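You operate a simulated robot arm through the tools that you are given. There is no shell and no other tool. Be economical: measure what you need, move in short steps, check, and stop when the job is done.

You run a simulated two-armed robot. Do the job below in one go: nothing can be reset, and whatever is moved stays where it is left.

TASK
Measure 70 ml of yellow dye into the beaker and cap the bottle.
Fine: measure it in the cylinder beside the bottles; bottle and cylinder go back where they stood. Set down upright: what you pick out, measuring cylinder.

It is judged by the outcome, as a careful person would: the job done as asked, and still so three seconds after it is handed in. It fails if anything else is knocked over, pushed out of place, dropped, spilled or broken. A push-on lid holds only when it is set on centred and level and pressed home; a screw cap is set on level and turned clockwise until tight.

THE ROBOT
Two 7-joint arms with two-finger parallel grippers on one trunk, on a base that drives. Base frame: it is fixed to the floor where the robot stands at the start and does not move with it; the origin is under the middle of the robot, x ahead of it, y to its left, z up. Readings come in m, rad, newtons and seconds.
The left shoulder is at the start at [0.06, 0.143, 0.926], the right one opposite. Places, roughly: measuring cylinder [0.75, 1, 0.25]. Payload 1.57 kg a hand.
The tool frame of a hand sits at the grasp point between the pads (the TCP): z along the fingers, y along the line on which they close. The tips reach 0.03 m beyond it. The gripper opens to 0.11 m. The fingers are 0.024 m wide and 0.012 m thick; the gripper's body (0.048 by 0.112 m) begins 0.078 m behind the TCP.
Orientation is that of the tool frame in the base frame, as a unit quaternion [x, y, z, w]. With the fingers straight down and closing along the base's y, the tool's x points along the base's -x, its y along +y and its z along -z.

THE INTERFACE
- The arms move only by the tool apply_moves. It takes "left_plan", "right_plan" or both (then of equal length, played together; a hand with none holds still); each is a list of rows, each a list of 7 numbers: the turn, a rotation vector about the tool's x, y, z in degrees, then the shift along the tool's x, y, z in m, then the finger opening in m, from 0 to 0.11. In form: [[ax, ay, az, tx, ty, tz, jaw], ...]. A call has 1 to 12 rows; each row is the pose to reach, as a shift and turn from the pose commanded when the call began, along the tool's axes at that moment. Each row takes 0.2 s and may step no farther than 0.05 m and 0.15 rad from the row before; otherwise, or with a gripper value out of range, the whole call is refused. A pose out of reach is approached as far as the arm can. The call stops where the force on the tool passes 50 N (or 10 N more than at its start, if that is more) or the arm is blocked; 0.2 s more then pass. Each finger travels about 0.045 m/s and halts on what it meets, pressing with about 25 N; the grip force reading is that of the motor and also rises with nothing between the fingers. The clock runs only during rows and for 0.2 s after the last one: add rows that repeat a pose to give the fingers time. It gives the time, the measured TCP pose, the force on the tool (base axes), the opening and the grip force at its end, in the units of the frame above (readings bear some noise), with the torque about the TCP (base axes, N m) and any sound that the robot's microphone picked up, and new pictures: "show" is both (left out), scene, wrist or none (wrist: the cameras of the hands that moved).
- Cameras (640 x 400 px; columns grow to the right, rows downward): "scene" is now at [0.0531, -0.0192, 1.5447]; the picture's right is [-0.23, -0.97, 0.00], its down [-0.65, 0.15, -0.74] and it looks along [0.72, -0.17, -0.67] (base axes); focal length 296 px, centre (320, 200). "left" rides on the left gripper at [0.07, -0.016, -0.141] in its tool frame; the picture's right is [0.23, 0.97, 0.00], its down [-0.86, 0.20, -0.48] and it looks along [-0.47, 0.11, 0.88] (tool axes); focal length 222 px, centre (320, 200). "right" rides on the right gripper at [0.07, 0.016, -0.141] in its tool frame; the picture's right is [-0.23, 0.97, 0.00], its down [-0.86, -0.20, -0.48] and it looks along [-0.47, -0.11, 0.88] (tool axes); focal length 222 px, centre (320, 200). There is no depth. A picture from a camera that has moved, and an enlarged one, comes with that camera's place and axes in the base frame and with its lens.
- raise_lower(by): slides the trunk up (or, below 0, down) by that many m; the arms and the scene camera ride with it, the base frame stays. It gives what a move gives, with no picture.
- steer(legs): drives the robot by 1 to 6 legs, each [ahead, left, turn to the left] in m, m and rad, along the robot's own axes; the way and the turn of a leg run together, so that a leg with both is an arc; at most 1.5 m and 3.142 rad a leg. The arms and the cameras ride along, it lands a little off, and it stops where it bumps. It gives what a move gives, and a new picture of the scene camera.
- pan_tilt(pan, tilt): turns the head with the scene camera to pan (to the left, within 1.501 rad either way) and tilt (down, from -0.506 to 1.204), counted from straight ahead of the robot. It gives what a move gives, and a new picture of the scene camera.
- close_up(camera, box): a new picture of the part [left, top, right, bottom] of that camera's present view, enlarged. It takes no simulated time.
- job_done(): hands the job in; it is judged then, once.

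Work in short steps. Places have to be worked out from the pictures, the camera data and where the tool is seen: move nearer, look again, correct. Check each grasp and each placing, and mend what went wrong. You have 120 turns and 260 pictures in all, those below and enlarged ones among them. Open the grippers and draw the arms clear of the work before you hand the job in, unless the task says otherwise; then end with one line.

The tools are called as a command line: name --argument value ..., lists and objects as JSON in quotes. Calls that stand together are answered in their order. apply_moves: Moves the arms, as the interface text tells. Its arguments: {"type":"object","properties":{"left_plan":{"type":"array"},"right_plan":{"type":"array"},"show":{"type":"string","enum":["both","scene","wrist","none"]}},"required":[]} The other tools are called the same way: raise_lower (by) slides the trunk up or down; steer (legs) drives the base; pan_tilt (pan, tilt) turns the head that bears the scene camera; close_up (camera, box) takes an enlarged picture of a part of a camera's view; job_done () hands the job in.

At the start:

```text
t: 0.0
left_tcp_pos: [0.5839, 0.1075, 1.0001]
left_orientation: [-0.001, 1.0, 0.0, 0.0]
left_wrist_force: [0.9, 0.4, -0.5]
left_torque: [-0.01, 0.0, -0.06]
left_opening: 0.1099
left_grip_force: 0.1
right_tcp_pos: [0.4277, -0.2377, 0.9996]
right_orientation: [0.0, 1.0, 0.0, 0.0]
right_wrist_force: [-0.8, -0.1, 0.2]
right_torque: [-0.03, 0.01, -0.01]
right_opening: 0.11
right_grip_force: 0.0
trunk travel left (down, up): [-0.525, 0.065]
robot x, y, heading: [-0.0032, -0.0011, 0.0]
head pan, tilt: [-0.229, 0.733]
```

scene: 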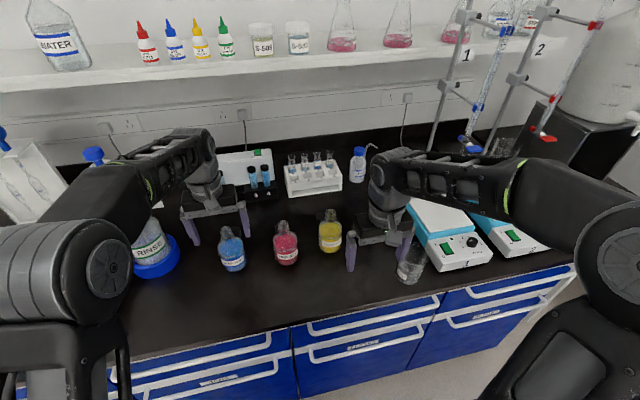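
right: 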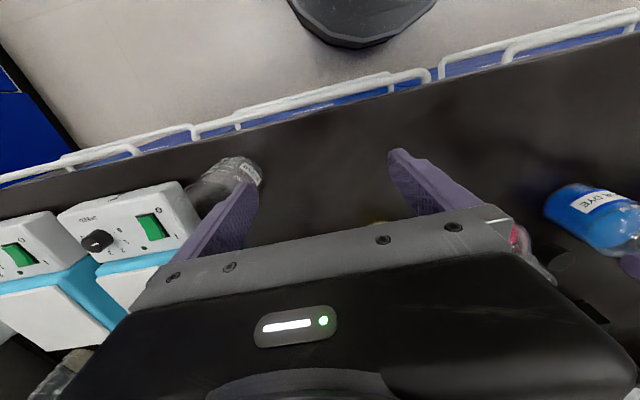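
left: 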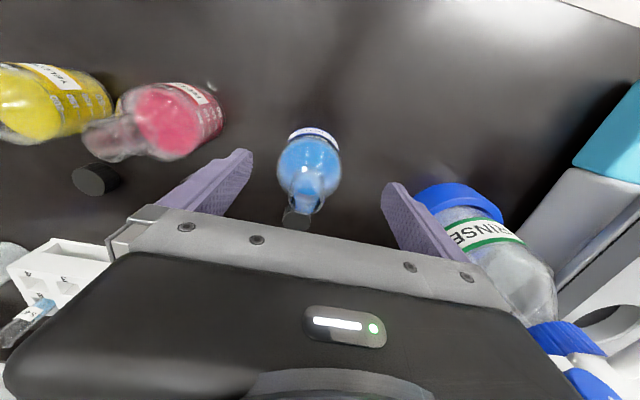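

I look around first: triangulating suggests the bench in front is near z≈0.87, so the low work surface must be elsewhere. I look left and right.

pan_tilt --pan 1.0 --tilt 0.7

pan_tilt --pan -1.0 --tilt 0.7

pan_tilt --pan 0.0 --tilt 0.6

```text
t: 1.4
left_tcp_pos: [0.5851, 0.1075, 0.9995]
left_orientation: [0.0, 1.0, 0.0, 0.001]
left_wrist_force: [0.4, -0.3, 0.8]
left_torque: [-0.01, -0.01, 0.01]
left_opening: 0.11
left_grip_force: 0.2
right_tcp_pos: [0.427, -0.238, 0.9994]
right_orientation: [0.0, 1.0, 0.0, 0.0]
right_wrist_force: [-0.5, -1.0, -0.6]
right_torque: [-0.03, 0.0, 0.01]
right_opening: 0.1099
right_grip_force: 0.1
trunk travel left (down, up): [-0.525, 0.065]
robot x, y, heading: [0.0001, 0.0028, 0.004]
head pan, tilt: [1.0, 0.7]
camera scene: at [0.0176, 0.0712, 1.5475], right [0.84, -0.54, 0.0], down [-0.35, -0.54, -0.76], along [0.41, 0.64, -0.64], focal length 296 px, centre (320, 200)
```

scene: 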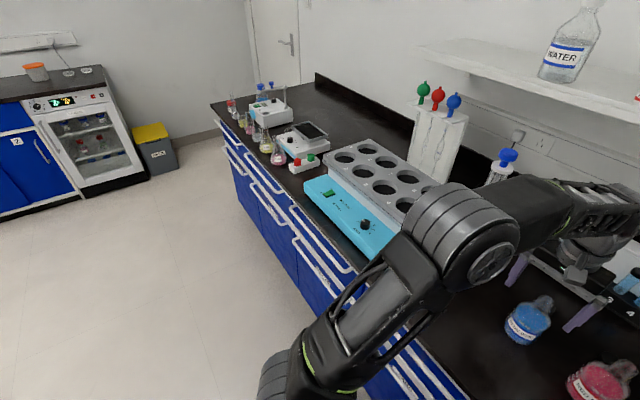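

```text
t: 3.4
left_tcp_pos: [0.5856, 0.1075, 0.9997]
left_orientation: [-0.001, 1.0, 0.0, 0.0]
left_wrist_force: [0.3, -0.1, -0.6]
left_torque: [-0.01, 0.01, 0.01]
left_opening: 0.11
left_grip_force: 0.1
right_tcp_pos: [0.4278, -0.2378, 0.999]
right_orientation: [0.0, 1.0, 0.0, 0.0]
right_wrist_force: [-0.4, -0.1, -0.5]
right_torque: [0.01, 0.0, 0.05]
right_opening: 0.1099
right_grip_force: 0.2
trunk travel left (down, up): [-0.525, 0.065]
robot x, y, heading: [0.0007, -0.0022, -0.0]
head pan, tilt: [-1.0, 0.7]
camera scene: at [0.0176, -0.0717, 1.5475], right [-0.84, -0.54, 0.0], down [-0.35, 0.54, -0.76], along [0.41, -0.64, -0.64], focal length 296 px, centre (320, 200)
```

scene: 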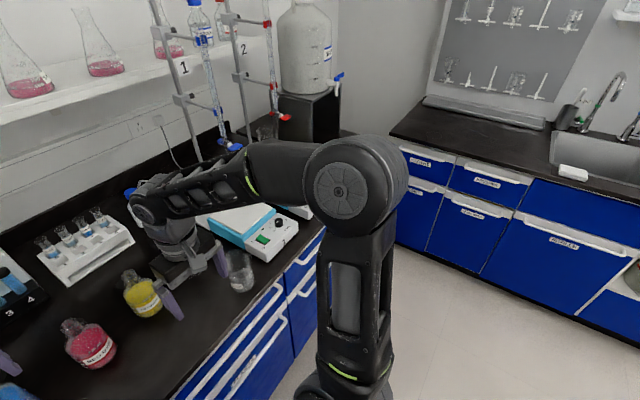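

```text
t: 4.6
left_tcp_pos: [0.5852, 0.107, 1.0]
left_orientation: [-0.001, 1.0, 0.0, -0.001]
left_wrist_force: [0.7, -0.2, 1.0]
left_torque: [-0.03, -0.01, 0.01]
left_opening: 0.1099
left_grip_force: 0.1
right_tcp_pos: [0.4268, -0.237, 0.9998]
right_orientation: [-0.001, 1.0, 0.0, 0.0]
right_wrist_force: [-0.7, -0.6, 0.4]
right_torque: [-0.01, 0.0, 0.01]
right_opening: 0.1101
right_grip_force: 0.0
trunk travel left (down, up): [-0.525, 0.065]
robot x, y, heading: [-0.0008, -0.0014, -0.002]
head pan, tilt: [0.0, 0.6]
camera scene: at [0.0601, -0.0003, 1.5561], right [0.0, -1.0, 0.0], down [-0.57, 0.0, -0.82], along [0.82, 0.0, -0.57], focal length 296 px, centre (320, 200)
```

scene: 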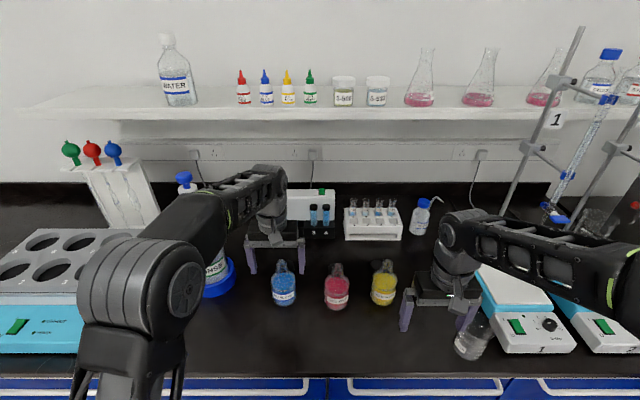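

The cylinder isn't obvious yet. I pan to the left again and enlarge what stands around there.

pan_tilt --pan 0.9 --tilt 0.6

close_up --camera "scene" --box '[150, 50, 400, 206]'

pan_tilt --pan 1.1 --tilt 1.1

```text
t: 5.8
left_tcp_pos: [0.5843, 0.1073, 1.0002]
left_orientation: [-0.001, 1.0, 0.0, 0.0]
left_wrist_force: [0.5, -0.2, -0.5]
left_torque: [-0.04, -0.04, 0.02]
left_opening: 0.1099
left_grip_force: 0.0
right_tcp_pos: [0.428, -0.2376, 0.9994]
right_orientation: [0.0, 1.0, 0.0, 0.0]
right_wrist_force: [-0.2, -0.5, 0.6]
right_torque: [-0.02, -0.01, -0.02]
right_opening: 0.1099
right_grip_force: 0.0
trunk travel left (down, up): [-0.525, 0.065]
robot x, y, heading: [-0.0014, 0.0004, 0.004]
head pan, tilt: [0.901, 0.6]
camera scene: at [0.0266, 0.069, 1.5561], right [0.78, -0.62, 0.0], down [-0.35, -0.44, -0.83], along [0.51, 0.65, -0.56], focal length 296 px, centre (320, 200)
```

scene: 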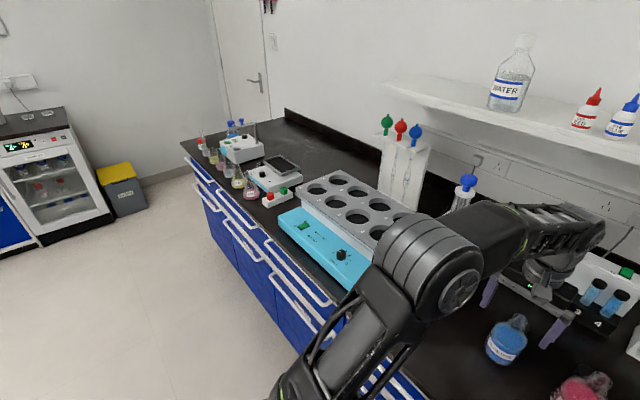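

```text
2.56 times, centred on (275, 128) of scene
camera zoom: at [0.0266, 0.069, 1.5561], right [0.78, -0.62, 0.0], down [-0.35, -0.44, -0.83], along [0.51, 0.65, -0.56], focal length 758 px, centre (435, 384)
```

zoom: 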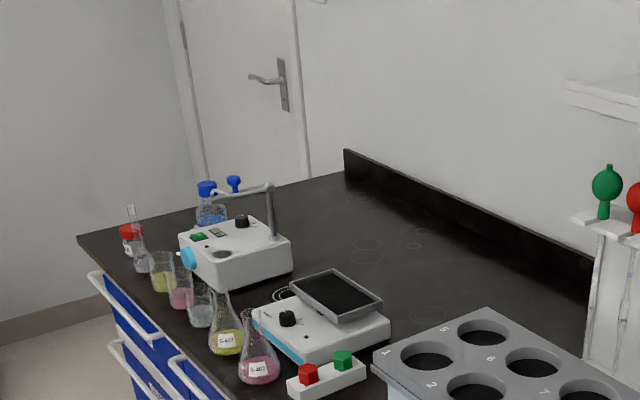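

```text
t: 6.8
left_tcp_pos: [0.5853, 0.1072, 1.0]
left_orientation: [0.0, 1.0, 0.0, -0.001]
left_wrist_force: [0.1, 0.7, 0.5]
left_torque: [0.02, -0.01, -0.03]
left_opening: 0.1101
left_grip_force: 0.0
right_tcp_pos: [0.4268, -0.2371, 1.0004]
right_orientation: [0.0, 1.0, -0.001, -0.001]
right_wrist_force: [0.6, 0.4, 0.3]
right_torque: [-0.02, 0.02, -0.01]
right_opening: 0.1101
right_grip_force: 0.0
trunk travel left (down, up): [-0.525, 0.065]
robot x, y, heading: [-0.002, -0.0031, -0.0]
head pan, tilt: [1.1, 1.1]
camera scene: at [0.0004, 0.0561, 1.5175], right [0.89, -0.45, 0.0], down [-0.4, -0.79, -0.45], along [0.21, 0.41, -0.89], focal length 296 px, centre (320, 200)
```

scene: 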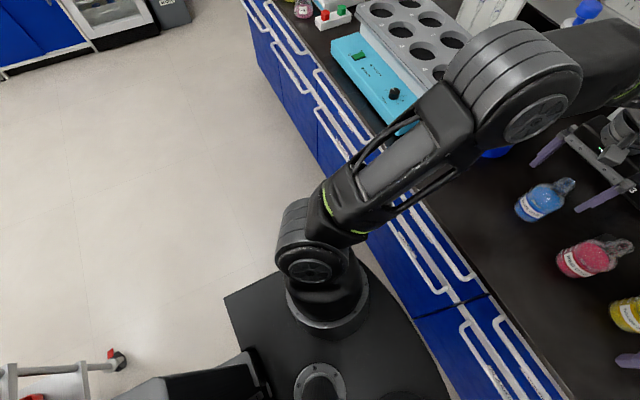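

Front drawers and a trolley behind are visible. I enlarge the bottles on the bench from the wrist cameras and the left-side drawers.

close_up --camera "left" --box '[0, 40, 360, 265]'

pan_tilt --pan 1.5 --tilt 0.7

pan_tilt --pan -1.5 --tilt 0.7

pan_tilt --pan -0.3 --tilt 0.9

```text
1.78 times, centred on (180, 152) of left
camera zoom: at [0.5161, 0.0904, 1.1431], right [-0.23, 0.97, 0.0], down [0.86, 0.2, 0.48], along [0.47, 0.11, -0.88], focal length 395 px, centre (569, 284)
```

zoom: 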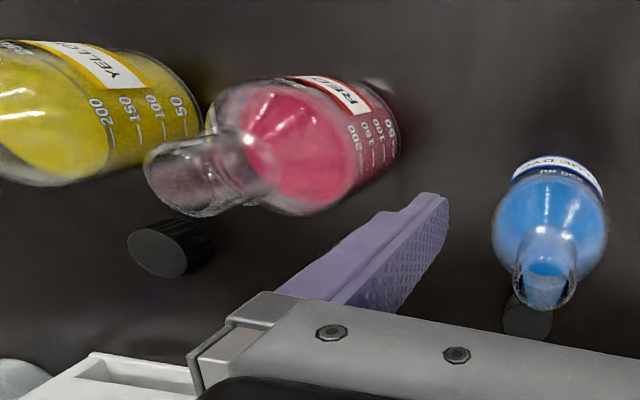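

```text
t: 7.6
left_tcp_pos: [0.5851, 0.1074, 1.0003]
left_orientation: [-0.001, 1.0, 0.0, 0.0]
left_wrist_force: [-0.2, -0.3, 0.6]
left_torque: [-0.02, 0.04, 0.02]
left_opening: 0.1101
left_grip_force: 0.0
right_tcp_pos: [0.4266, -0.2391, 0.9999]
right_orientation: [0.0, 1.0, 0.0, 0.0]
right_wrist_force: [-0.5, 0.8, 0.1]
right_torque: [0.01, 0.02, -0.03]
right_opening: 0.1099
right_grip_force: 0.1
trunk travel left (down, up): [-0.525, 0.065]
robot x, y, heading: [0.0008, -0.0008, 0.002]
head pan, tilt: [1.499, 0.7]
camera scene: at [-0.0222, 0.0845, 1.5474], right [1.0, -0.07, 0.0], down [-0.05, -0.64, -0.76], along [0.06, 0.76, -0.64], focal length 296 px, centre (320, 200)
```

scene: 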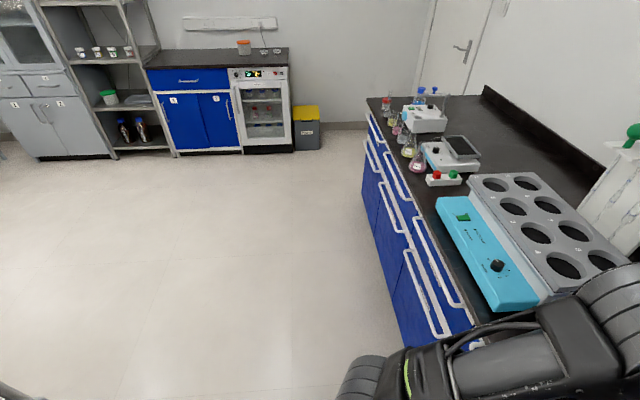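

```text
t: 10.2
left_tcp_pos: [0.5846, 0.1066, 0.9998]
left_orientation: [0.0, 1.0, 0.0, -0.001]
left_wrist_force: [0.5, -0.3, -0.1]
left_torque: [0.01, 0.0, 0.01]
left_opening: 0.1103
left_grip_force: 0.2
right_tcp_pos: [0.4272, -0.2372, 1.0001]
right_orientation: [-0.001, 1.0, 0.0, 0.0]
right_wrist_force: [-1.0, 0.1, 0.1]
right_torque: [0.02, -0.03, -0.02]
right_opening: 0.11
right_grip_force: 0.0
trunk travel left (down, up): [-0.525, 0.065]
robot x, y, heading: [-0.0024, -0.0009, 0.003]
head pan, tilt: [-1.499, 0.7]
camera scene: at [-0.0222, -0.085, 1.5475], right [-1.0, -0.07, 0.0], down [-0.05, 0.64, -0.76], along [0.06, -0.76, -0.64], focal length 296 px, centre (320, 200)
```

scene: 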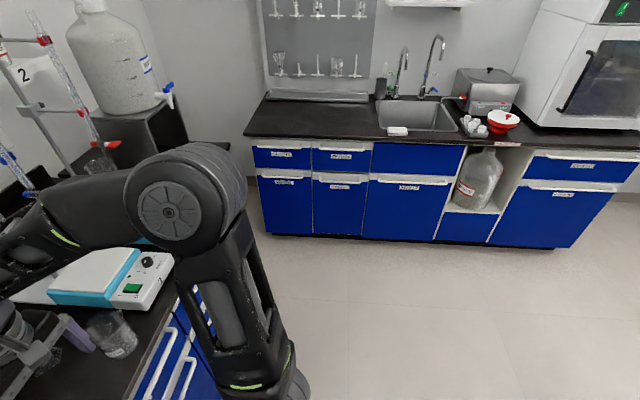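

```text
t: 11.6
left_tcp_pos: [0.5853, 0.1073, 0.9991]
left_orientation: [0.0, 1.0, 0.0, 0.0]
left_wrist_force: [0.0, 0.5, 0.2]
left_torque: [-0.01, -0.02, 0.01]
left_opening: 0.1099
left_grip_force: 0.0
right_tcp_pos: [0.4282, -0.238, 0.9994]
right_orientation: [0.0, 1.0, 0.0, 0.0]
right_wrist_force: [0.2, -0.8, 0.1]
right_torque: [-0.01, -0.04, 0.0]
right_opening: 0.1099
right_grip_force: 0.0
trunk travel left (down, up): [-0.525, 0.065]
robot x, y, heading: [-0.0004, 0.0003, 0.006]
head pan, tilt: [-0.3, 0.901]
camera scene: at [0.0438, -0.0226, 1.5313], right [-0.3, -0.96, 0.0], down [-0.75, 0.23, -0.62], along [0.59, -0.18, -0.78], focal length 296 px, centre (320, 200)
```

scene: 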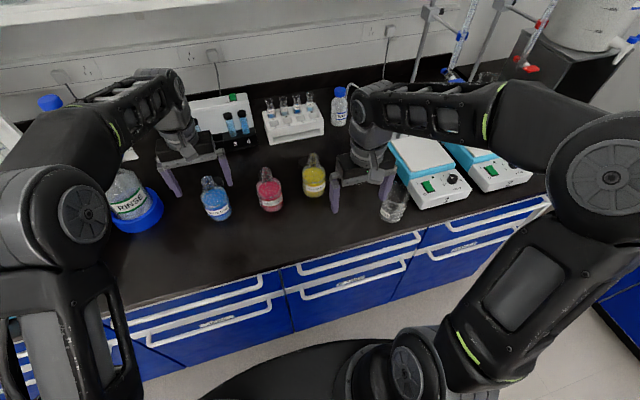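

The dye bottles on the bench are uncapped with black caps beside them; no cylinder seen, so it may be in a cupboard. I check what stands behind-left before driving back.

pan_tilt --pan 1.5 --tilt 1.2

pan_tilt --pan -1.5 --tilt 1.2

raise_lower --by 0.06

```text
t: 13.4
left_tcp_pos: [0.5854, 0.107, 1.0006]
left_orientation: [0.0, 1.0, 0.0, 0.0]
left_wrist_force: [-0.2, -0.4, 1.1]
left_torque: [-0.03, 0.01, -0.01]
left_opening: 0.1101
left_grip_force: 0.0
right_tcp_pos: [0.4279, -0.2385, 0.9995]
right_orientation: [0.0, 1.0, -0.001, 0.001]
right_wrist_force: [-0.7, -0.9, -0.3]
right_torque: [-0.02, 0.03, 0.01]
right_opening: 0.11
right_grip_force: 0.0
trunk travel left (down, up): [-0.525, 0.065]
robot x, y, heading: [-0.0011, 0.001, 0.003]
head pan, tilt: [1.499, 1.201]
camera scene: at [-0.0243, 0.0555, 1.5115], right [1.0, -0.07, 0.0], down [-0.07, -0.93, -0.36], along [0.03, 0.36, -0.93], focal length 296 px, centre (320, 200)
```

scene: 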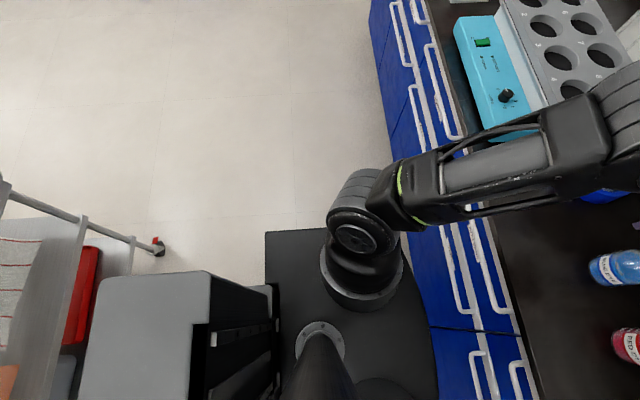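

```text
t: 16.0
left_tcp_pos: [0.5849, 0.1079, 1.0002]
left_orientation: [0.0, 1.0, 0.0, 0.0]
left_wrist_force: [0.6, 0.3, 0.0]
left_torque: [0.0, -0.03, 0.0]
left_opening: 0.1099
left_grip_force: 0.1
right_tcp_pos: [0.4279, -0.2386, 0.9993]
right_orientation: [0.0, 1.0, 0.0, 0.0]
right_wrist_force: [0.3, 0.3, -0.3]
right_torque: [-0.01, 0.02, -0.01]
right_opening: 0.1101
right_grip_force: 0.0
trunk travel left (down, up): [-0.525, 0.065]
robot x, y, heading: [-0.0007, -0.0016, -0.002]
head pan, tilt: [-1.499, 1.201]
camera scene: at [-0.0243, -0.056, 1.5115], right [-1.0, -0.07, 0.0], down [-0.07, 0.93, -0.36], along [0.03, -0.36, -0.93], focal length 296 px, centre (320, 200)
```

scene: 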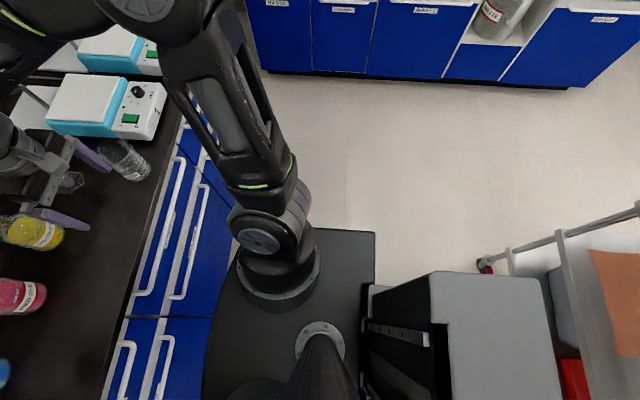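

```text
t: 17.0
left_tcp_pos: [0.5853, 0.1078, 1.0594]
left_orientation: [0.0, 1.0, 0.0, 0.0]
left_wrist_force: [-0.5, 0.7, -0.7]
left_torque: [-0.02, -0.01, -0.02]
left_opening: 0.1099
left_grip_force: 0.2
right_tcp_pos: [0.428, -0.2391, 1.0599]
right_orientation: [0.0, 1.0, 0.0, 0.0]
right_wrist_force: [-0.4, 0.1, -0.1]
right_torque: [-0.01, -0.01, -0.01]
right_opening: 0.1101
right_grip_force: 0.0
trunk travel left (down, up): [-0.585, 0.005]
robot x, y, heading: [-0.0008, -0.0022, 0.004]
head pan, tilt: [-1.499, 1.201]
```

A trolley stands close behind. I retract both hands off the bench before driving left to look at the cupboards.

apply_moves --left_plan '[[0, 0, 0, 0.045, 0.01, 0, 0.11], [0, 0, 0, 0.09, 0.03, 0, 0.11], [0, 0, 0, 0.135, 0.05, 0, 0.11], [0, 0, 0, 0.18, 0.07, 0, 0.11], [0, 0, 0, 0.225, 0.09, 0, 0.11], [0, 0, 0, 0.26, 0.09, 0, 0.11]]' --right_plan '[[0, 0, 0, 0.02, 0, 0, 0.11], [0, 0, 0, 0.04, 0, 0, 0.11], [0, 0, 0, 0.06, 0, 0, 0.11], [0, 0, 0, 0.08, 0, 0, 0.11], [0, 0, 0, 0.09, 0, 0, 0.11], [0, 0, 0, 0.1, 0, 0, 0.11]]' --show "none"

pan_tilt --pan 0.3 --tilt 0.7

```text
t: 18.4
left_tcp_pos: [0.3244, 0.1969, 1.0589]
left_orientation: [0.0, 1.0, 0.0, 0.001]
left_wrist_force: [-0.6, 1.1, -0.3]
left_torque: [0.03, -0.01, -0.02]
left_opening: 0.1099
left_grip_force: 0.0
right_tcp_pos: [0.3259, -0.2376, 1.0606]
right_orientation: [0.0, 1.0, 0.0, 0.0]
right_wrist_force: [0.1, 0.1, 0.7]
right_torque: [-0.02, -0.04, 0.0]
right_opening: 0.11
right_grip_force: 0.0
trunk travel left (down, up): [-0.585, 0.005]
robot x, y, heading: [-0.0024, -0.0035, -0.001]
head pan, tilt: [-1.499, 1.201]
```

```text
t: 20.2
left_tcp_pos: [0.3263, 0.198, 1.0593]
left_orientation: [0.0, 1.0, 0.0, 0.0]
left_wrist_force: [0.0, 0.1, -0.5]
left_torque: [-0.02, 0.0, 0.0]
left_opening: 0.11
left_grip_force: 0.0
right_tcp_pos: [0.3284, -0.2372, 1.0596]
right_orientation: [0.0, 1.0, 0.0, 0.0]
right_wrist_force: [-0.6, 0.6, -0.2]
right_torque: [0.0, 0.0, 0.01]
right_opening: 0.1101
right_grip_force: 0.0
trunk travel left (down, up): [-0.585, 0.005]
robot x, y, heading: [-0.0016, -0.0006, 0.002]
head pan, tilt: [0.3, 0.7]
camera scene: at [0.0527, 0.0249, 1.6074], right [0.3, -0.96, 0.0], down [-0.62, -0.19, -0.76], along [0.73, 0.23, -0.64], focal length 296 px, centre (320, 200)
```

scene: 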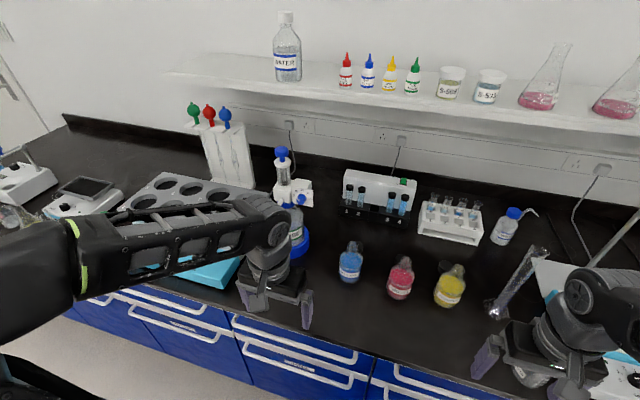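

The measuring cylinder is found: it stands right of the yellow bottle, hidden earlier by the right arm (≈(0.59,-0.31)). I enlarge that region.

close_up --camera "scene" --box '[320, 210, 640, 400]'

pan_tilt --pan -0.5 --tilt 0.8

close_up --camera "right" --box '[0, 0, 640, 400]'

```text
2.00 times, centred on (480, 305) of scene
camera zoom: at [0.0527, 0.0249, 1.6074], right [0.3, -0.96, 0.0], down [-0.62, -0.19, -0.76], along [0.73, 0.23, -0.64], focal length 592 px, centre (0, -10)
```

zoom: 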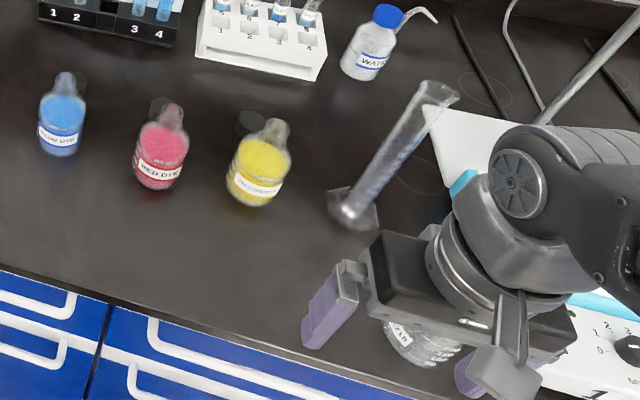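

```text
t: 21.4
left_tcp_pos: [0.3256, 0.198, 1.0594]
left_orientation: [0.0, 1.0, 0.0, 0.0]
left_wrist_force: [-0.6, -0.9, 0.2]
left_torque: [0.0, -0.01, -0.03]
left_opening: 0.1101
left_grip_force: 0.0
right_tcp_pos: [0.3277, -0.2378, 1.0606]
right_orientation: [0.001, 1.0, 0.0, 0.0]
right_wrist_force: [0.1, -0.4, -1.1]
right_torque: [0.0, -0.01, 0.03]
right_opening: 0.1101
right_grip_force: 0.0
trunk travel left (down, up): [-0.585, 0.005]
robot x, y, heading: [0.0019, -0.0024, -0.004]
head pan, tilt: [-0.499, 0.799]
camera scene: at [0.0424, -0.0388, 1.5992], right [-0.48, -0.88, 0.0], down [-0.63, 0.34, -0.7], along [0.61, -0.33, -0.72], focal length 296 px, centre (320, 200)
```

scene: 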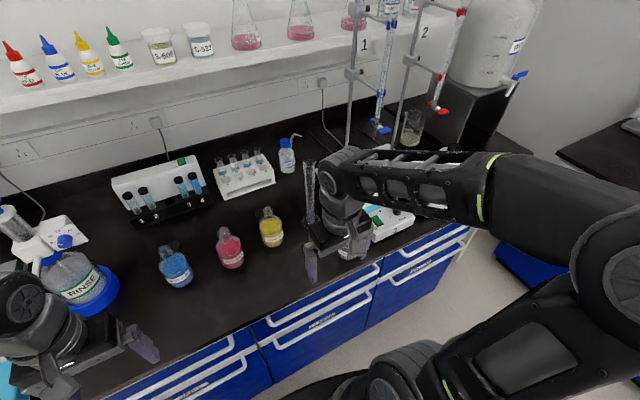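

```text
1.00 times, centred on (320, 200) of right
camera zoom: at [0.2582, -0.2214, 1.203], right [0.23, 0.97, 0.0], down [0.86, -0.2, 0.48], along [0.47, -0.11, -0.88], focal length 222 px, centre (320, 200)
```

zoom: 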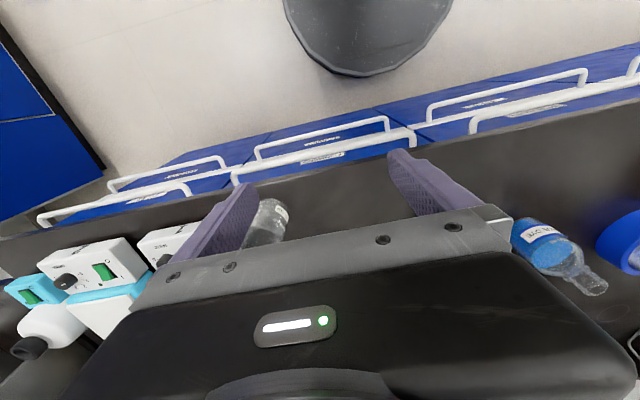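

The scene is clear now: yellow bottle ≈(0.56,-0.175), its cap behind it, cylinder ≈(0.59,-0.31), beaker ≈(0.42,-0.35). I plan to use the right hand horizontally (camera above), so I start by yawing it 102° to see how the wrist takes it.

apply_moves --right_plan '[[0, 0, 8.5, 0, 0, 0, 0.11], [0, 0, 17, 0, 0, 0, 0.11], [0, 0, 25.5, 0, 0, 0, 0.11], [0, 0, 34, 0, 0, 0, 0.11], [0, 0, 42.5, 0, 0, 0, 0.11], [0, 0, 51, 0, 0, 0, 0.11], [0, 0, 59.5, 0, 0, 0, 0.11], [0, 0, 68, 0, 0, 0, 0.11], [0, 0, 76.5, 0, 0, 0, 0.11], [0, 0, 85, 0, 0, 0, 0.11], [0, 0, 93.5, 0, 0, 0, 0.11], [0, 0, 102, 0, 0, 0, 0.11]]' --show "both"

```text
t: 23.9
left_tcp_pos: [0.3245, 0.1976, 1.0591]
left_orientation: [0.0, 1.0, 0.0, 0.0]
left_wrist_force: [1.0, 0.9, 0.2]
left_torque: [0.01, 0.0, -0.03]
left_opening: 0.11
left_grip_force: 0.1
right_tcp_pos: [0.327, -0.2387, 1.0594]
right_orientation: [0.779, 0.627, 0.0, 0.0]
right_wrist_force: [-1.0, -0.7, 0.4]
right_torque: [0.01, -0.04, 0.01]
right_opening: 0.11
right_grip_force: 0.0
trunk travel left (down, up): [-0.585, 0.005]
robot x, y, heading: [0.0006, 0.0064, -0.003]
head pan, tilt: [-0.499, 0.799]
camera scene: at [0.0424, -0.0388, 1.5992], right [-0.48, -0.88, 0.0], down [-0.63, 0.34, -0.7], along [0.61, -0.33, -0.72], focal length 296 px, centre (320, 200)
camera right: at [0.358, -0.1731, 1.2026], right [0.9, -0.43, 0.0], down [-0.38, -0.79, 0.48], along [-0.2, -0.43, -0.88], focal length 222 px, centre (320, 200)
```

scene: 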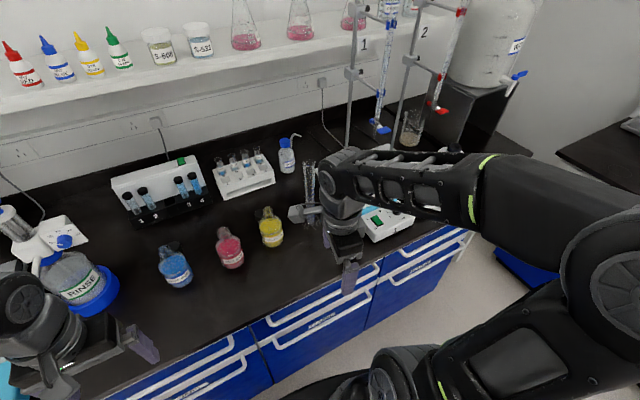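
right: 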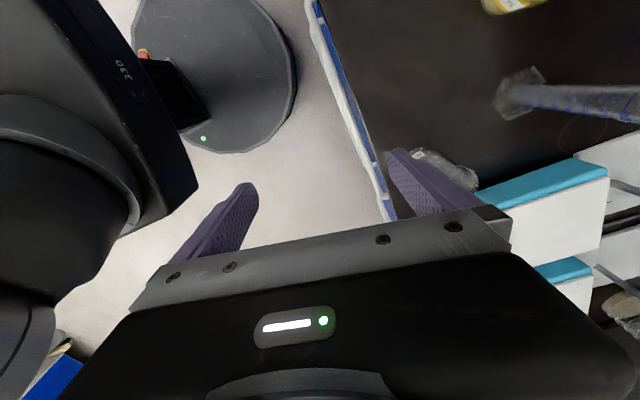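

The yaw works. I finish it to 180° total.

apply_moves --right_plan '[[0, 0, 8, 0, 0, 0, 0.11], [0, 0, 16, 0, 0, 0, 0.11], [0, 0, 24, 0, 0, 0, 0.11], [0, 0, 32, 0, 0, 0, 0.11], [0, 0, 40, 0, 0, 0, 0.11], [0, 0, 48, 0, 0, 0, 0.11], [0, 0, 56, 0, 0, 0, 0.11], [0, 0, 64, 0, 0, 0, 0.11], [0, 0, 71, 0, 0, 0, 0.11], [0, 0, 78, 0, 0, 0, 0.11]]' --show "wrist"

```text
t: 26.1
left_tcp_pos: [0.3242, 0.1986, 1.0595]
left_orientation: [0.0, 1.0, 0.001, 0.0]
left_wrist_force: [0.2, 0.4, 0.2]
left_torque: [0.01, -0.02, 0.0]
left_opening: 0.11
left_grip_force: 0.1
right_tcp_pos: [0.3277, -0.2367, 1.0589]
right_orientation: [1.0, -0.001, 0.0, 0.0]
right_wrist_force: [-0.3, 0.5, -0.5]
right_torque: [-0.02, 0.02, 0.0]
right_opening: 0.1097
right_grip_force: 0.1
trunk travel left (down, up): [-0.585, 0.005]
robot x, y, heading: [0.0001, -0.0019, -0.0]
head pan, tilt: [-0.499, 0.799]
camera right: at [0.3971, -0.2536, 1.2026], right [-0.23, -0.97, 0.0], down [-0.85, 0.2, 0.48], along [-0.47, 0.11, -0.88], focal length 222 px, centre (320, 200)
```

right: 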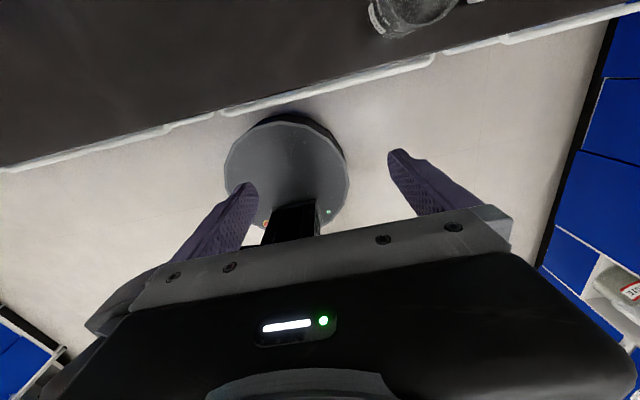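

Now I pitch the right hand up to horizontal while moving it forward to x≈0.47 and y≈-0.18, well above the bottles.

apply_moves --right_plan '[[0, 8.2, 0, 0.012, -0.005, -0.005, 0.11], [0, 16.4, 0, 0.025, -0.01, -0.01, 0.11], [0, 24.6, 0, 0.037, -0.015, -0.015, 0.11], [0, 32.8, 0, 0.05, -0.02, -0.02, 0.11], [0, 41, 0, 0.062, -0.025, -0.03, 0.11], [0, 49.2, 0, 0.075, -0.03, -0.04, 0.11], [0, 57.4, 0, 0.087, -0.035, -0.04, 0.11], [0, 65.6, 0, 0.1, -0.04, -0.04, 0.11], [0, 73.8, 0, 0.112, -0.045, -0.04, 0.11], [0, 82, 0, 0.125, -0.05, -0.04, 0.11], [0, 90, 0, 0.14, -0.06, -0.04, 0.11]]' --show "both"

```text
t: 28.6
left_tcp_pos: [0.3252, 0.1969, 1.0591]
left_orientation: [0.0, 1.0, 0.0, 0.0]
left_wrist_force: [0.4, 0.1, 0.1]
left_torque: [0.03, -0.02, 0.01]
left_opening: 0.1098
left_grip_force: 0.1
right_tcp_pos: [0.5522, -0.1631, 1.0923]
right_orientation: [0.713, 0.0, 0.701, 0.0]
right_wrist_force: [-0.3, -0.4, 0.2]
right_torque: [0.0, -0.01, -0.02]
right_opening: 0.11
right_grip_force: 0.0
right hand out of reach, approached as far as the arm can: row 4, 5, 6, 7, 8, 9, 10, 11
trunk travel left (down, up): [-0.585, 0.005]
robot x, y, heading: [0.0009, -0.0025, 0.003]
head pan, tilt: [-0.499, 0.799]
camera scene: at [0.0426, -0.0387, 1.5993], right [-0.48, -0.88, 0.0], down [-0.63, 0.34, -0.7], along [0.61, -0.33, -0.72], focal length 296 px, centre (320, 200)
camera right: at [0.4121, -0.1789, 1.1658], right [0.0, -0.97, -0.23], down [-0.49, 0.2, -0.85], along [0.87, 0.11, -0.48], focal length 222 px, centre (320, 200)
```

scene: 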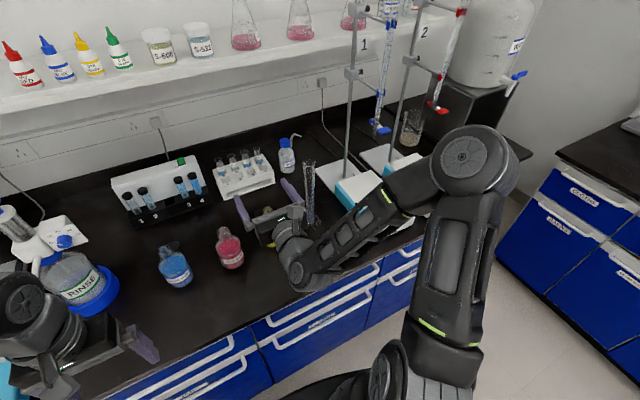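
right: 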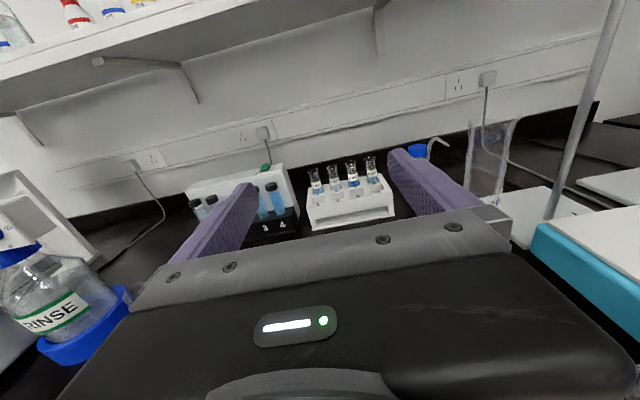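

Horizontal is reached, but only beyond x≈0.55 with the base here, so I want to back the base off ~0.15. I check the gap to the trolley behind first.

pan_tilt --pan 1.5 --tilt 0.95

close_up --camera "scene" --box '[0, 200, 320, 400]'

```text
t: 30.5
left_tcp_pos: [0.325, 0.1966, 1.0599]
left_orientation: [0.0, 1.0, 0.0, 0.0]
left_wrist_force: [-0.6, -0.2, 0.3]
left_torque: [-0.03, 0.0, 0.01]
left_opening: 0.1101
left_grip_force: 0.0
right_tcp_pos: [0.5518, -0.1641, 1.0944]
right_orientation: [0.713, -0.001, 0.701, 0.0]
right_wrist_force: [-0.2, 0.3, 0.2]
right_torque: [0.01, 0.01, 0.01]
right_opening: 0.1097
right_grip_force: 0.0
trunk travel left (down, up): [-0.585, 0.005]
robot x, y, heading: [-0.0012, 0.0024, 0.001]
head pan, tilt: [1.499, 0.949]
camera scene: at [-0.0231, 0.0723, 1.5877], right [1.0, -0.07, 0.0], down [-0.06, -0.81, -0.58], along [0.04, 0.58, -0.81], focal length 296 px, centre (320, 200)
```

scene: 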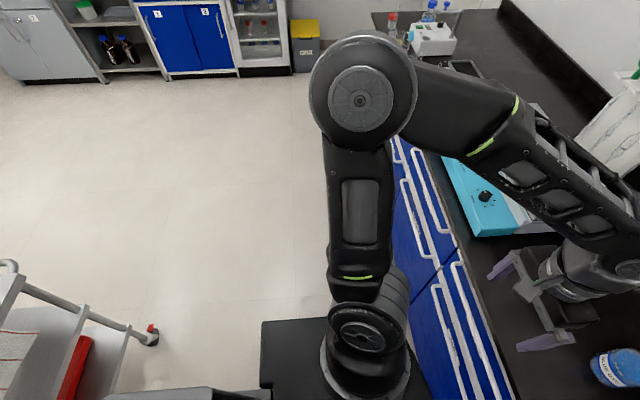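

```text
2.00 times, centred on (160, 300) of scene
camera zoom: at [-0.0231, 0.0723, 1.5877], right [1.0, -0.07, 0.0], down [-0.06, -0.81, -0.58], along [0.04, 0.58, -0.81], focal length 592 px, centre (640, 0)
```

zoom: 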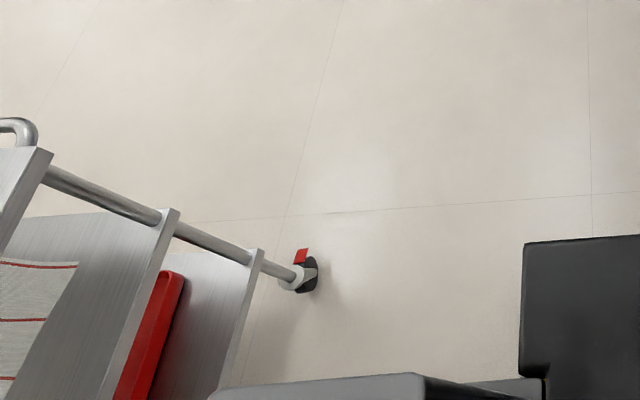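

The "box" is the robot's own torso, so the rear is clear for ~0.5 m. I back off 0.2 m and face the head to the bench again.

steer --legs '[[-0.2, 0, 0]]'

pan_tilt --pan -0.25 --tilt 0.75

close_up --camera "right" --box '[0, 0, 640, 400]'

```text
t: 32.1
left_tcp_pos: [0.1239, 0.1972, 1.0618]
left_orientation: [-0.001, 1.0, 0.0, 0.0]
left_wrist_force: [0.3, 0.7, -0.5]
left_torque: [0.0, -0.05, 0.01]
left_opening: 0.1099
left_grip_force: 0.1
right_tcp_pos: [0.3502, -0.1634, 1.0923]
right_orientation: [0.713, 0.0, 0.702, 0.0]
right_wrist_force: [-0.5, -0.2, 0.1]
right_torque: [0.03, -0.03, 0.01]
right_opening: 0.1101
right_grip_force: 0.1
trunk travel left (down, up): [-0.585, 0.005]
robot x, y, heading: [-0.2007, -0.001, -0.001]
head pan, tilt: [1.499, 0.949]
camera scene: at [-0.225, 0.0724, 1.5877], right [1.0, -0.07, 0.0], down [-0.06, -0.81, -0.58], along [0.04, 0.58, -0.81], focal length 296 px, centre (320, 200)
```

scene: 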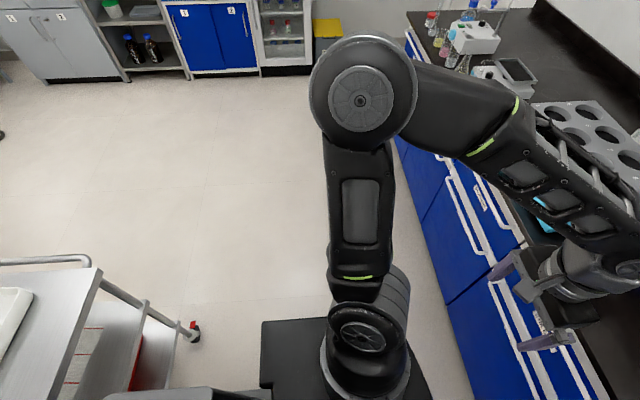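

```text
t: 33.9
left_tcp_pos: [0.1243, 0.1984, 1.0595]
left_orientation: [0.0, 1.0, 0.001, 0.0]
left_wrist_force: [0.3, 0.0, -0.9]
left_torque: [0.02, 0.02, 0.0]
left_opening: 0.1103
left_grip_force: 0.1
right_tcp_pos: [0.3521, -0.1632, 1.0925]
right_orientation: [0.713, -0.001, 0.701, 0.0]
right_wrist_force: [0.4, 0.0, 0.1]
right_torque: [-0.02, -0.02, 0.01]
right_opening: 0.1101
right_grip_force: 0.0
trunk travel left (down, up): [-0.585, 0.005]
robot x, y, heading: [-0.1994, -0.0011, 0.001]
head pan, tilt: [-0.25, 0.75]
camera scene: at [-0.1483, -0.0206, 1.6032], right [-0.25, -0.97, 0.0], down [-0.66, 0.17, -0.73], along [0.71, -0.18, -0.68], focal length 296 px, centre (320, 200)
```

scene: 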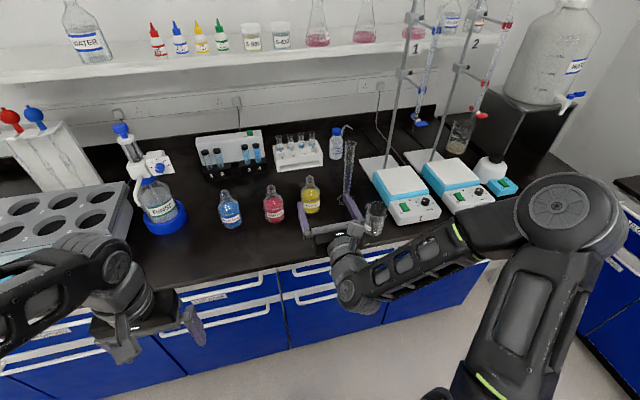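

```text
1.00 times, centred on (320, 200) of right
camera zoom: at [0.2119, -0.1792, 1.1658], right [0.0, -0.97, -0.23], down [-0.49, 0.2, -0.85], along [0.87, 0.11, -0.48], focal length 222 px, centre (320, 200)
```

zoom: 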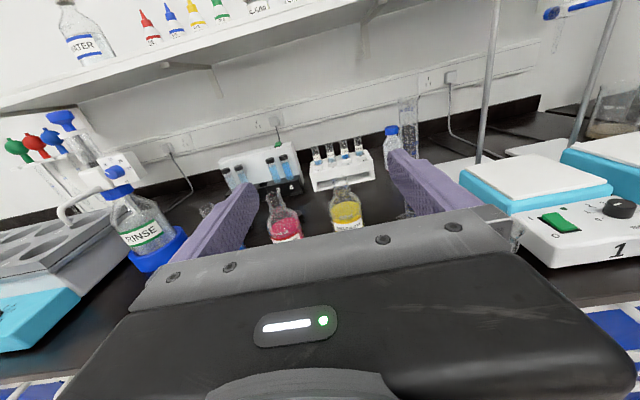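

Now views are good. I enlarge the work area for accurate positions.

close_up --camera "scene" --box '[260, 130, 420, 230]'

close_up --camera "right" --box '[240, 90, 480, 240]'

```text
4.00 times, centred on (340, 180) of scene
camera zoom: at [-0.1483, -0.0206, 1.6032], right [-0.25, -0.97, 0.0], down [-0.66, 0.17, -0.73], along [0.71, -0.18, -0.68], focal length 1185 px, centre (240, 280)
```

zoom: 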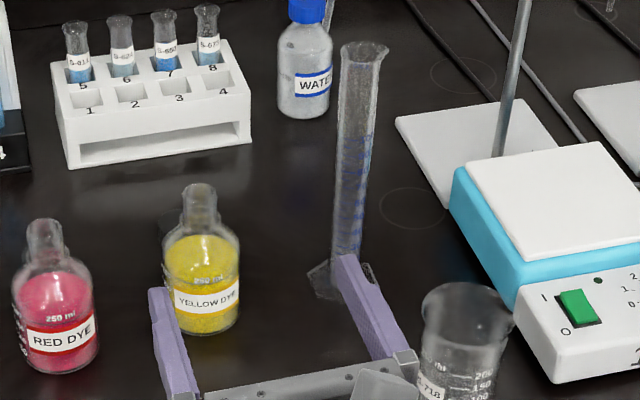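

```text
2.67 times, centred on (360, 165) of right
camera zoom: at [0.2119, -0.1792, 1.1658], right [0.0, -0.97, -0.23], down [-0.49, 0.2, -0.85], along [0.87, 0.11, -0.48], focal length 592 px, centre (213, 293)
```

zoom: 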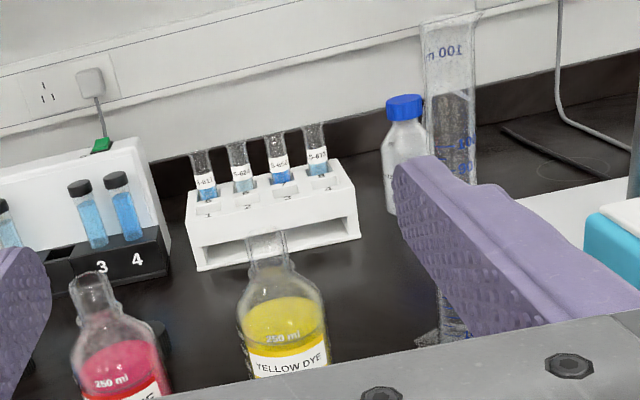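

Triangulated: yellow bottle mouth (0.610,-0.178,0.984), table z≈0.85, cylinder axis (0.604,-0.312) top 1.101, beaker ≈(0.455,-0.36). I move the right hand in front of the yellow bottle with a slight downward pitch.

apply_moves --right_plan '[[0, -3, 0, -0.03, 0.005, 0.03, 0.1], [0, -6, 0, -0.06, 0.01, 0.07, 0.09], [0, -9, 0, -0.09, 0.015, 0.11, 0.09], [0, -9, 0, -0.09, 0.015, 0.118, 0.09]]' --show "wrist"

```text
refused: row 2 steps farther than a row can; nothing moved
```

The diagonal steps were too long; I shorten them.

apply_moves --right_plan '[[0, -3, 0, -0.025, 0.005, 0.03, 0.1], [0, -6, 0, -0.05, 0.01, 0.06, 0.09], [0, -9, 0, -0.075, 0.015, 0.09, 0.09], [0, -9, 0, -0.09, 0.015, 0.118, 0.09]]' --show "wrist"

```text
t: 34.9
left_tcp_pos: [0.1256, 0.198, 1.0605]
left_orientation: [0.0, 1.0, 0.0, 0.0]
left_wrist_force: [0.7, 0.1, -0.3]
left_torque: [0.01, 0.0, -0.05]
left_opening: 0.1103
left_grip_force: 0.1
right_tcp_pos: [0.4703, -0.179, 0.9987]
right_orientation: [0.766, 0.0, 0.642, 0.0]
right_wrist_force: [0.0, 0.4, 0.3]
right_torque: [-0.05, -0.02, 0.0]
right_opening: 0.0897
right_grip_force: 0.1
trunk travel left (down, up): [-0.585, 0.005]
robot x, y, heading: [-0.2035, -0.0012, -0.005]
head pan, tilt: [-0.25, 0.75]
camera right: at [0.3423, -0.1952, 1.0943], right [-0.04, -0.97, -0.22], down [-0.62, 0.2, -0.76], along [0.78, 0.11, -0.61], focal length 222 px, centre (320, 200)
```

right: 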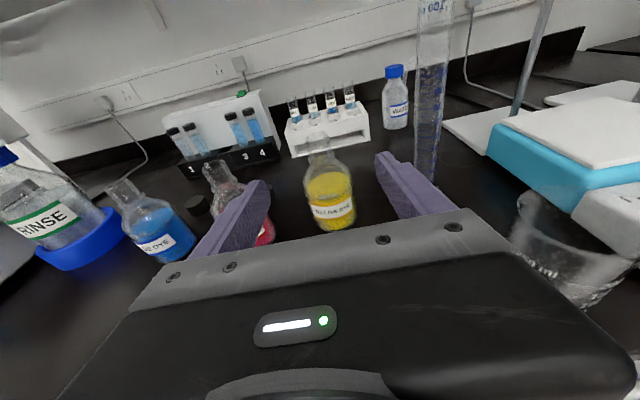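

The hand is at 10° downward pitch in line with the bottle. I lower to z≈0.905 and advance so the pads straddle the body.

apply_moves --right_plan '[[0, 0, 0, -0.03, 0, 0.015, 0.09], [0, 0, 0, -0.06, 0, 0.03, 0.09], [0, 0, 0, -0.087, 0, 0.046, 0.09], [0, 0, 0, -0.083, 0, 0.075, 0.09], [0, 0, 0, -0.077, 0, 0.11, 0.09], [0, 0, 0, -0.073, 0, 0.135, 0.09], [0, 0, 0, -0.071, 0, 0.15, 0.09]]' --show "both"

```text
t: 36.5
left_tcp_pos: [0.1254, 0.1972, 1.06]
left_orientation: [0.001, 1.0, 0.001, 0.0]
left_wrist_force: [0.2, 0.1, 0.0]
left_torque: [0.03, -0.01, 0.02]
left_opening: 0.11
left_grip_force: 0.0
right_tcp_pos: [0.6036, -0.1787, 0.9027]
right_orientation: [0.766, 0.0, 0.642, 0.0]
right_wrist_force: [0.4, -0.1, -0.3]
right_torque: [0.02, 0.0, -0.02]
right_opening: 0.0898
right_grip_force: 0.0
trunk travel left (down, up): [-0.585, 0.005]
robot x, y, heading: [-0.1975, 0.0004, 0.004]
head pan, tilt: [-0.25, 0.75]
camera scene: at [-0.148, -0.0206, 1.6032], right [-0.25, -0.97, 0.0], down [-0.66, 0.17, -0.73], along [0.71, -0.18, -0.68], focal length 296 px, centre (320, 200)
camera right: at [0.4771, -0.1941, 0.9982], right [-0.04, -0.97, -0.22], down [-0.62, 0.2, -0.76], along [0.78, 0.11, -0.61], focal length 222 px, centre (320, 200)
```

scene: 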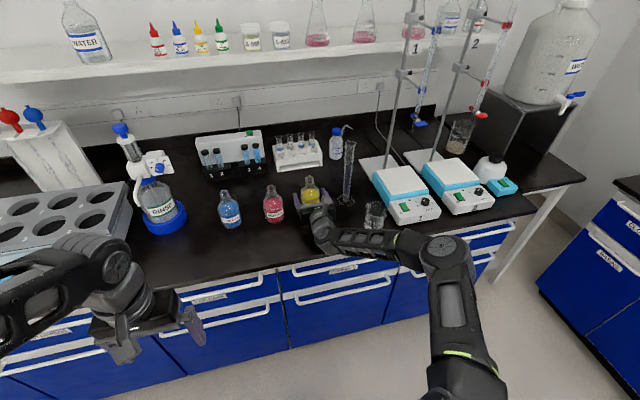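
right: 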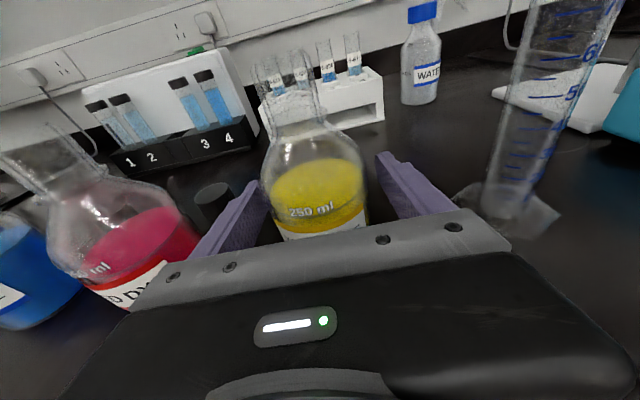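

The bottle sits centered between the pads. I close the grip.

apply_moves --right_plan '[[0, 0, 0, 0, 0, 0, 0.06], [0, 0, 0, 0, 0, 0, 0.05], [0, 0, 0, 0, 0, 0, 0.05], [0, 0, 0, 0, 0, 0, 0.05], [0, 0, 0, 0, 0, 0, 0.05]]' --show "wrist"

close_up --camera "scene" --box '[280, 130, 440, 230]'

```text
t: 37.6
left_tcp_pos: [0.1248, 0.1963, 1.0593]
left_orientation: [0.0, 1.0, 0.001, 0.0]
left_wrist_force: [-0.1, -0.3, -1.3]
left_torque: [0.0, -0.03, 0.01]
left_opening: 0.11
left_grip_force: 0.0
right_tcp_pos: [0.6033, -0.1777, 0.9044]
right_orientation: [0.766, 0.0, 0.643, 0.0]
right_wrist_force: [-1.1, 2.0, -0.5]
right_torque: [-0.03, -0.01, 0.0]
right_opening: 0.0696
right_grip_force: 24.9
trunk travel left (down, up): [-0.585, 0.005]
robot x, y, heading: [-0.2012, 0.0019, -0.002]
head pan, tilt: [-0.25, 0.75]
camera right: at [0.4767, -0.194, 0.9985], right [-0.04, -0.97, -0.22], down [-0.62, 0.2, -0.76], along [0.78, 0.11, -0.61], focal length 222 px, centre (320, 200)
```

right: 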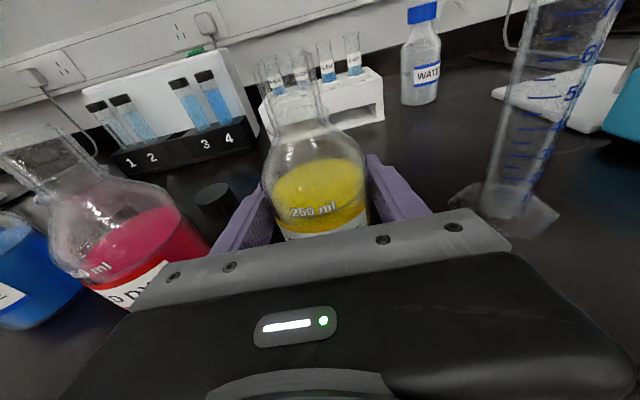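

```text
4.00 times, centred on (360, 180) of scene
camera zoom: at [-0.1482, -0.0204, 1.6032], right [-0.25, -0.97, 0.0], down [-0.66, 0.17, -0.73], along [0.71, -0.18, -0.68], focal length 1185 px, centre (160, 280)
```

zoom: 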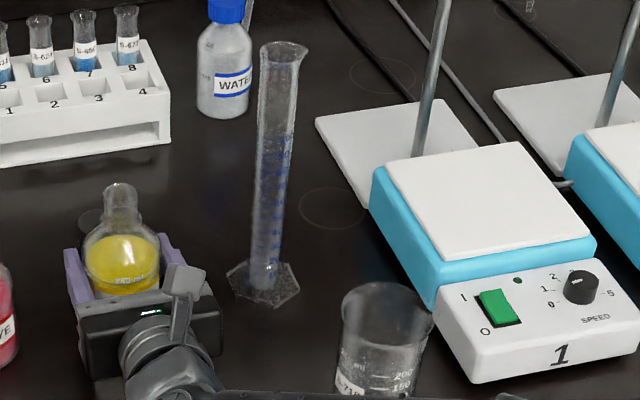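

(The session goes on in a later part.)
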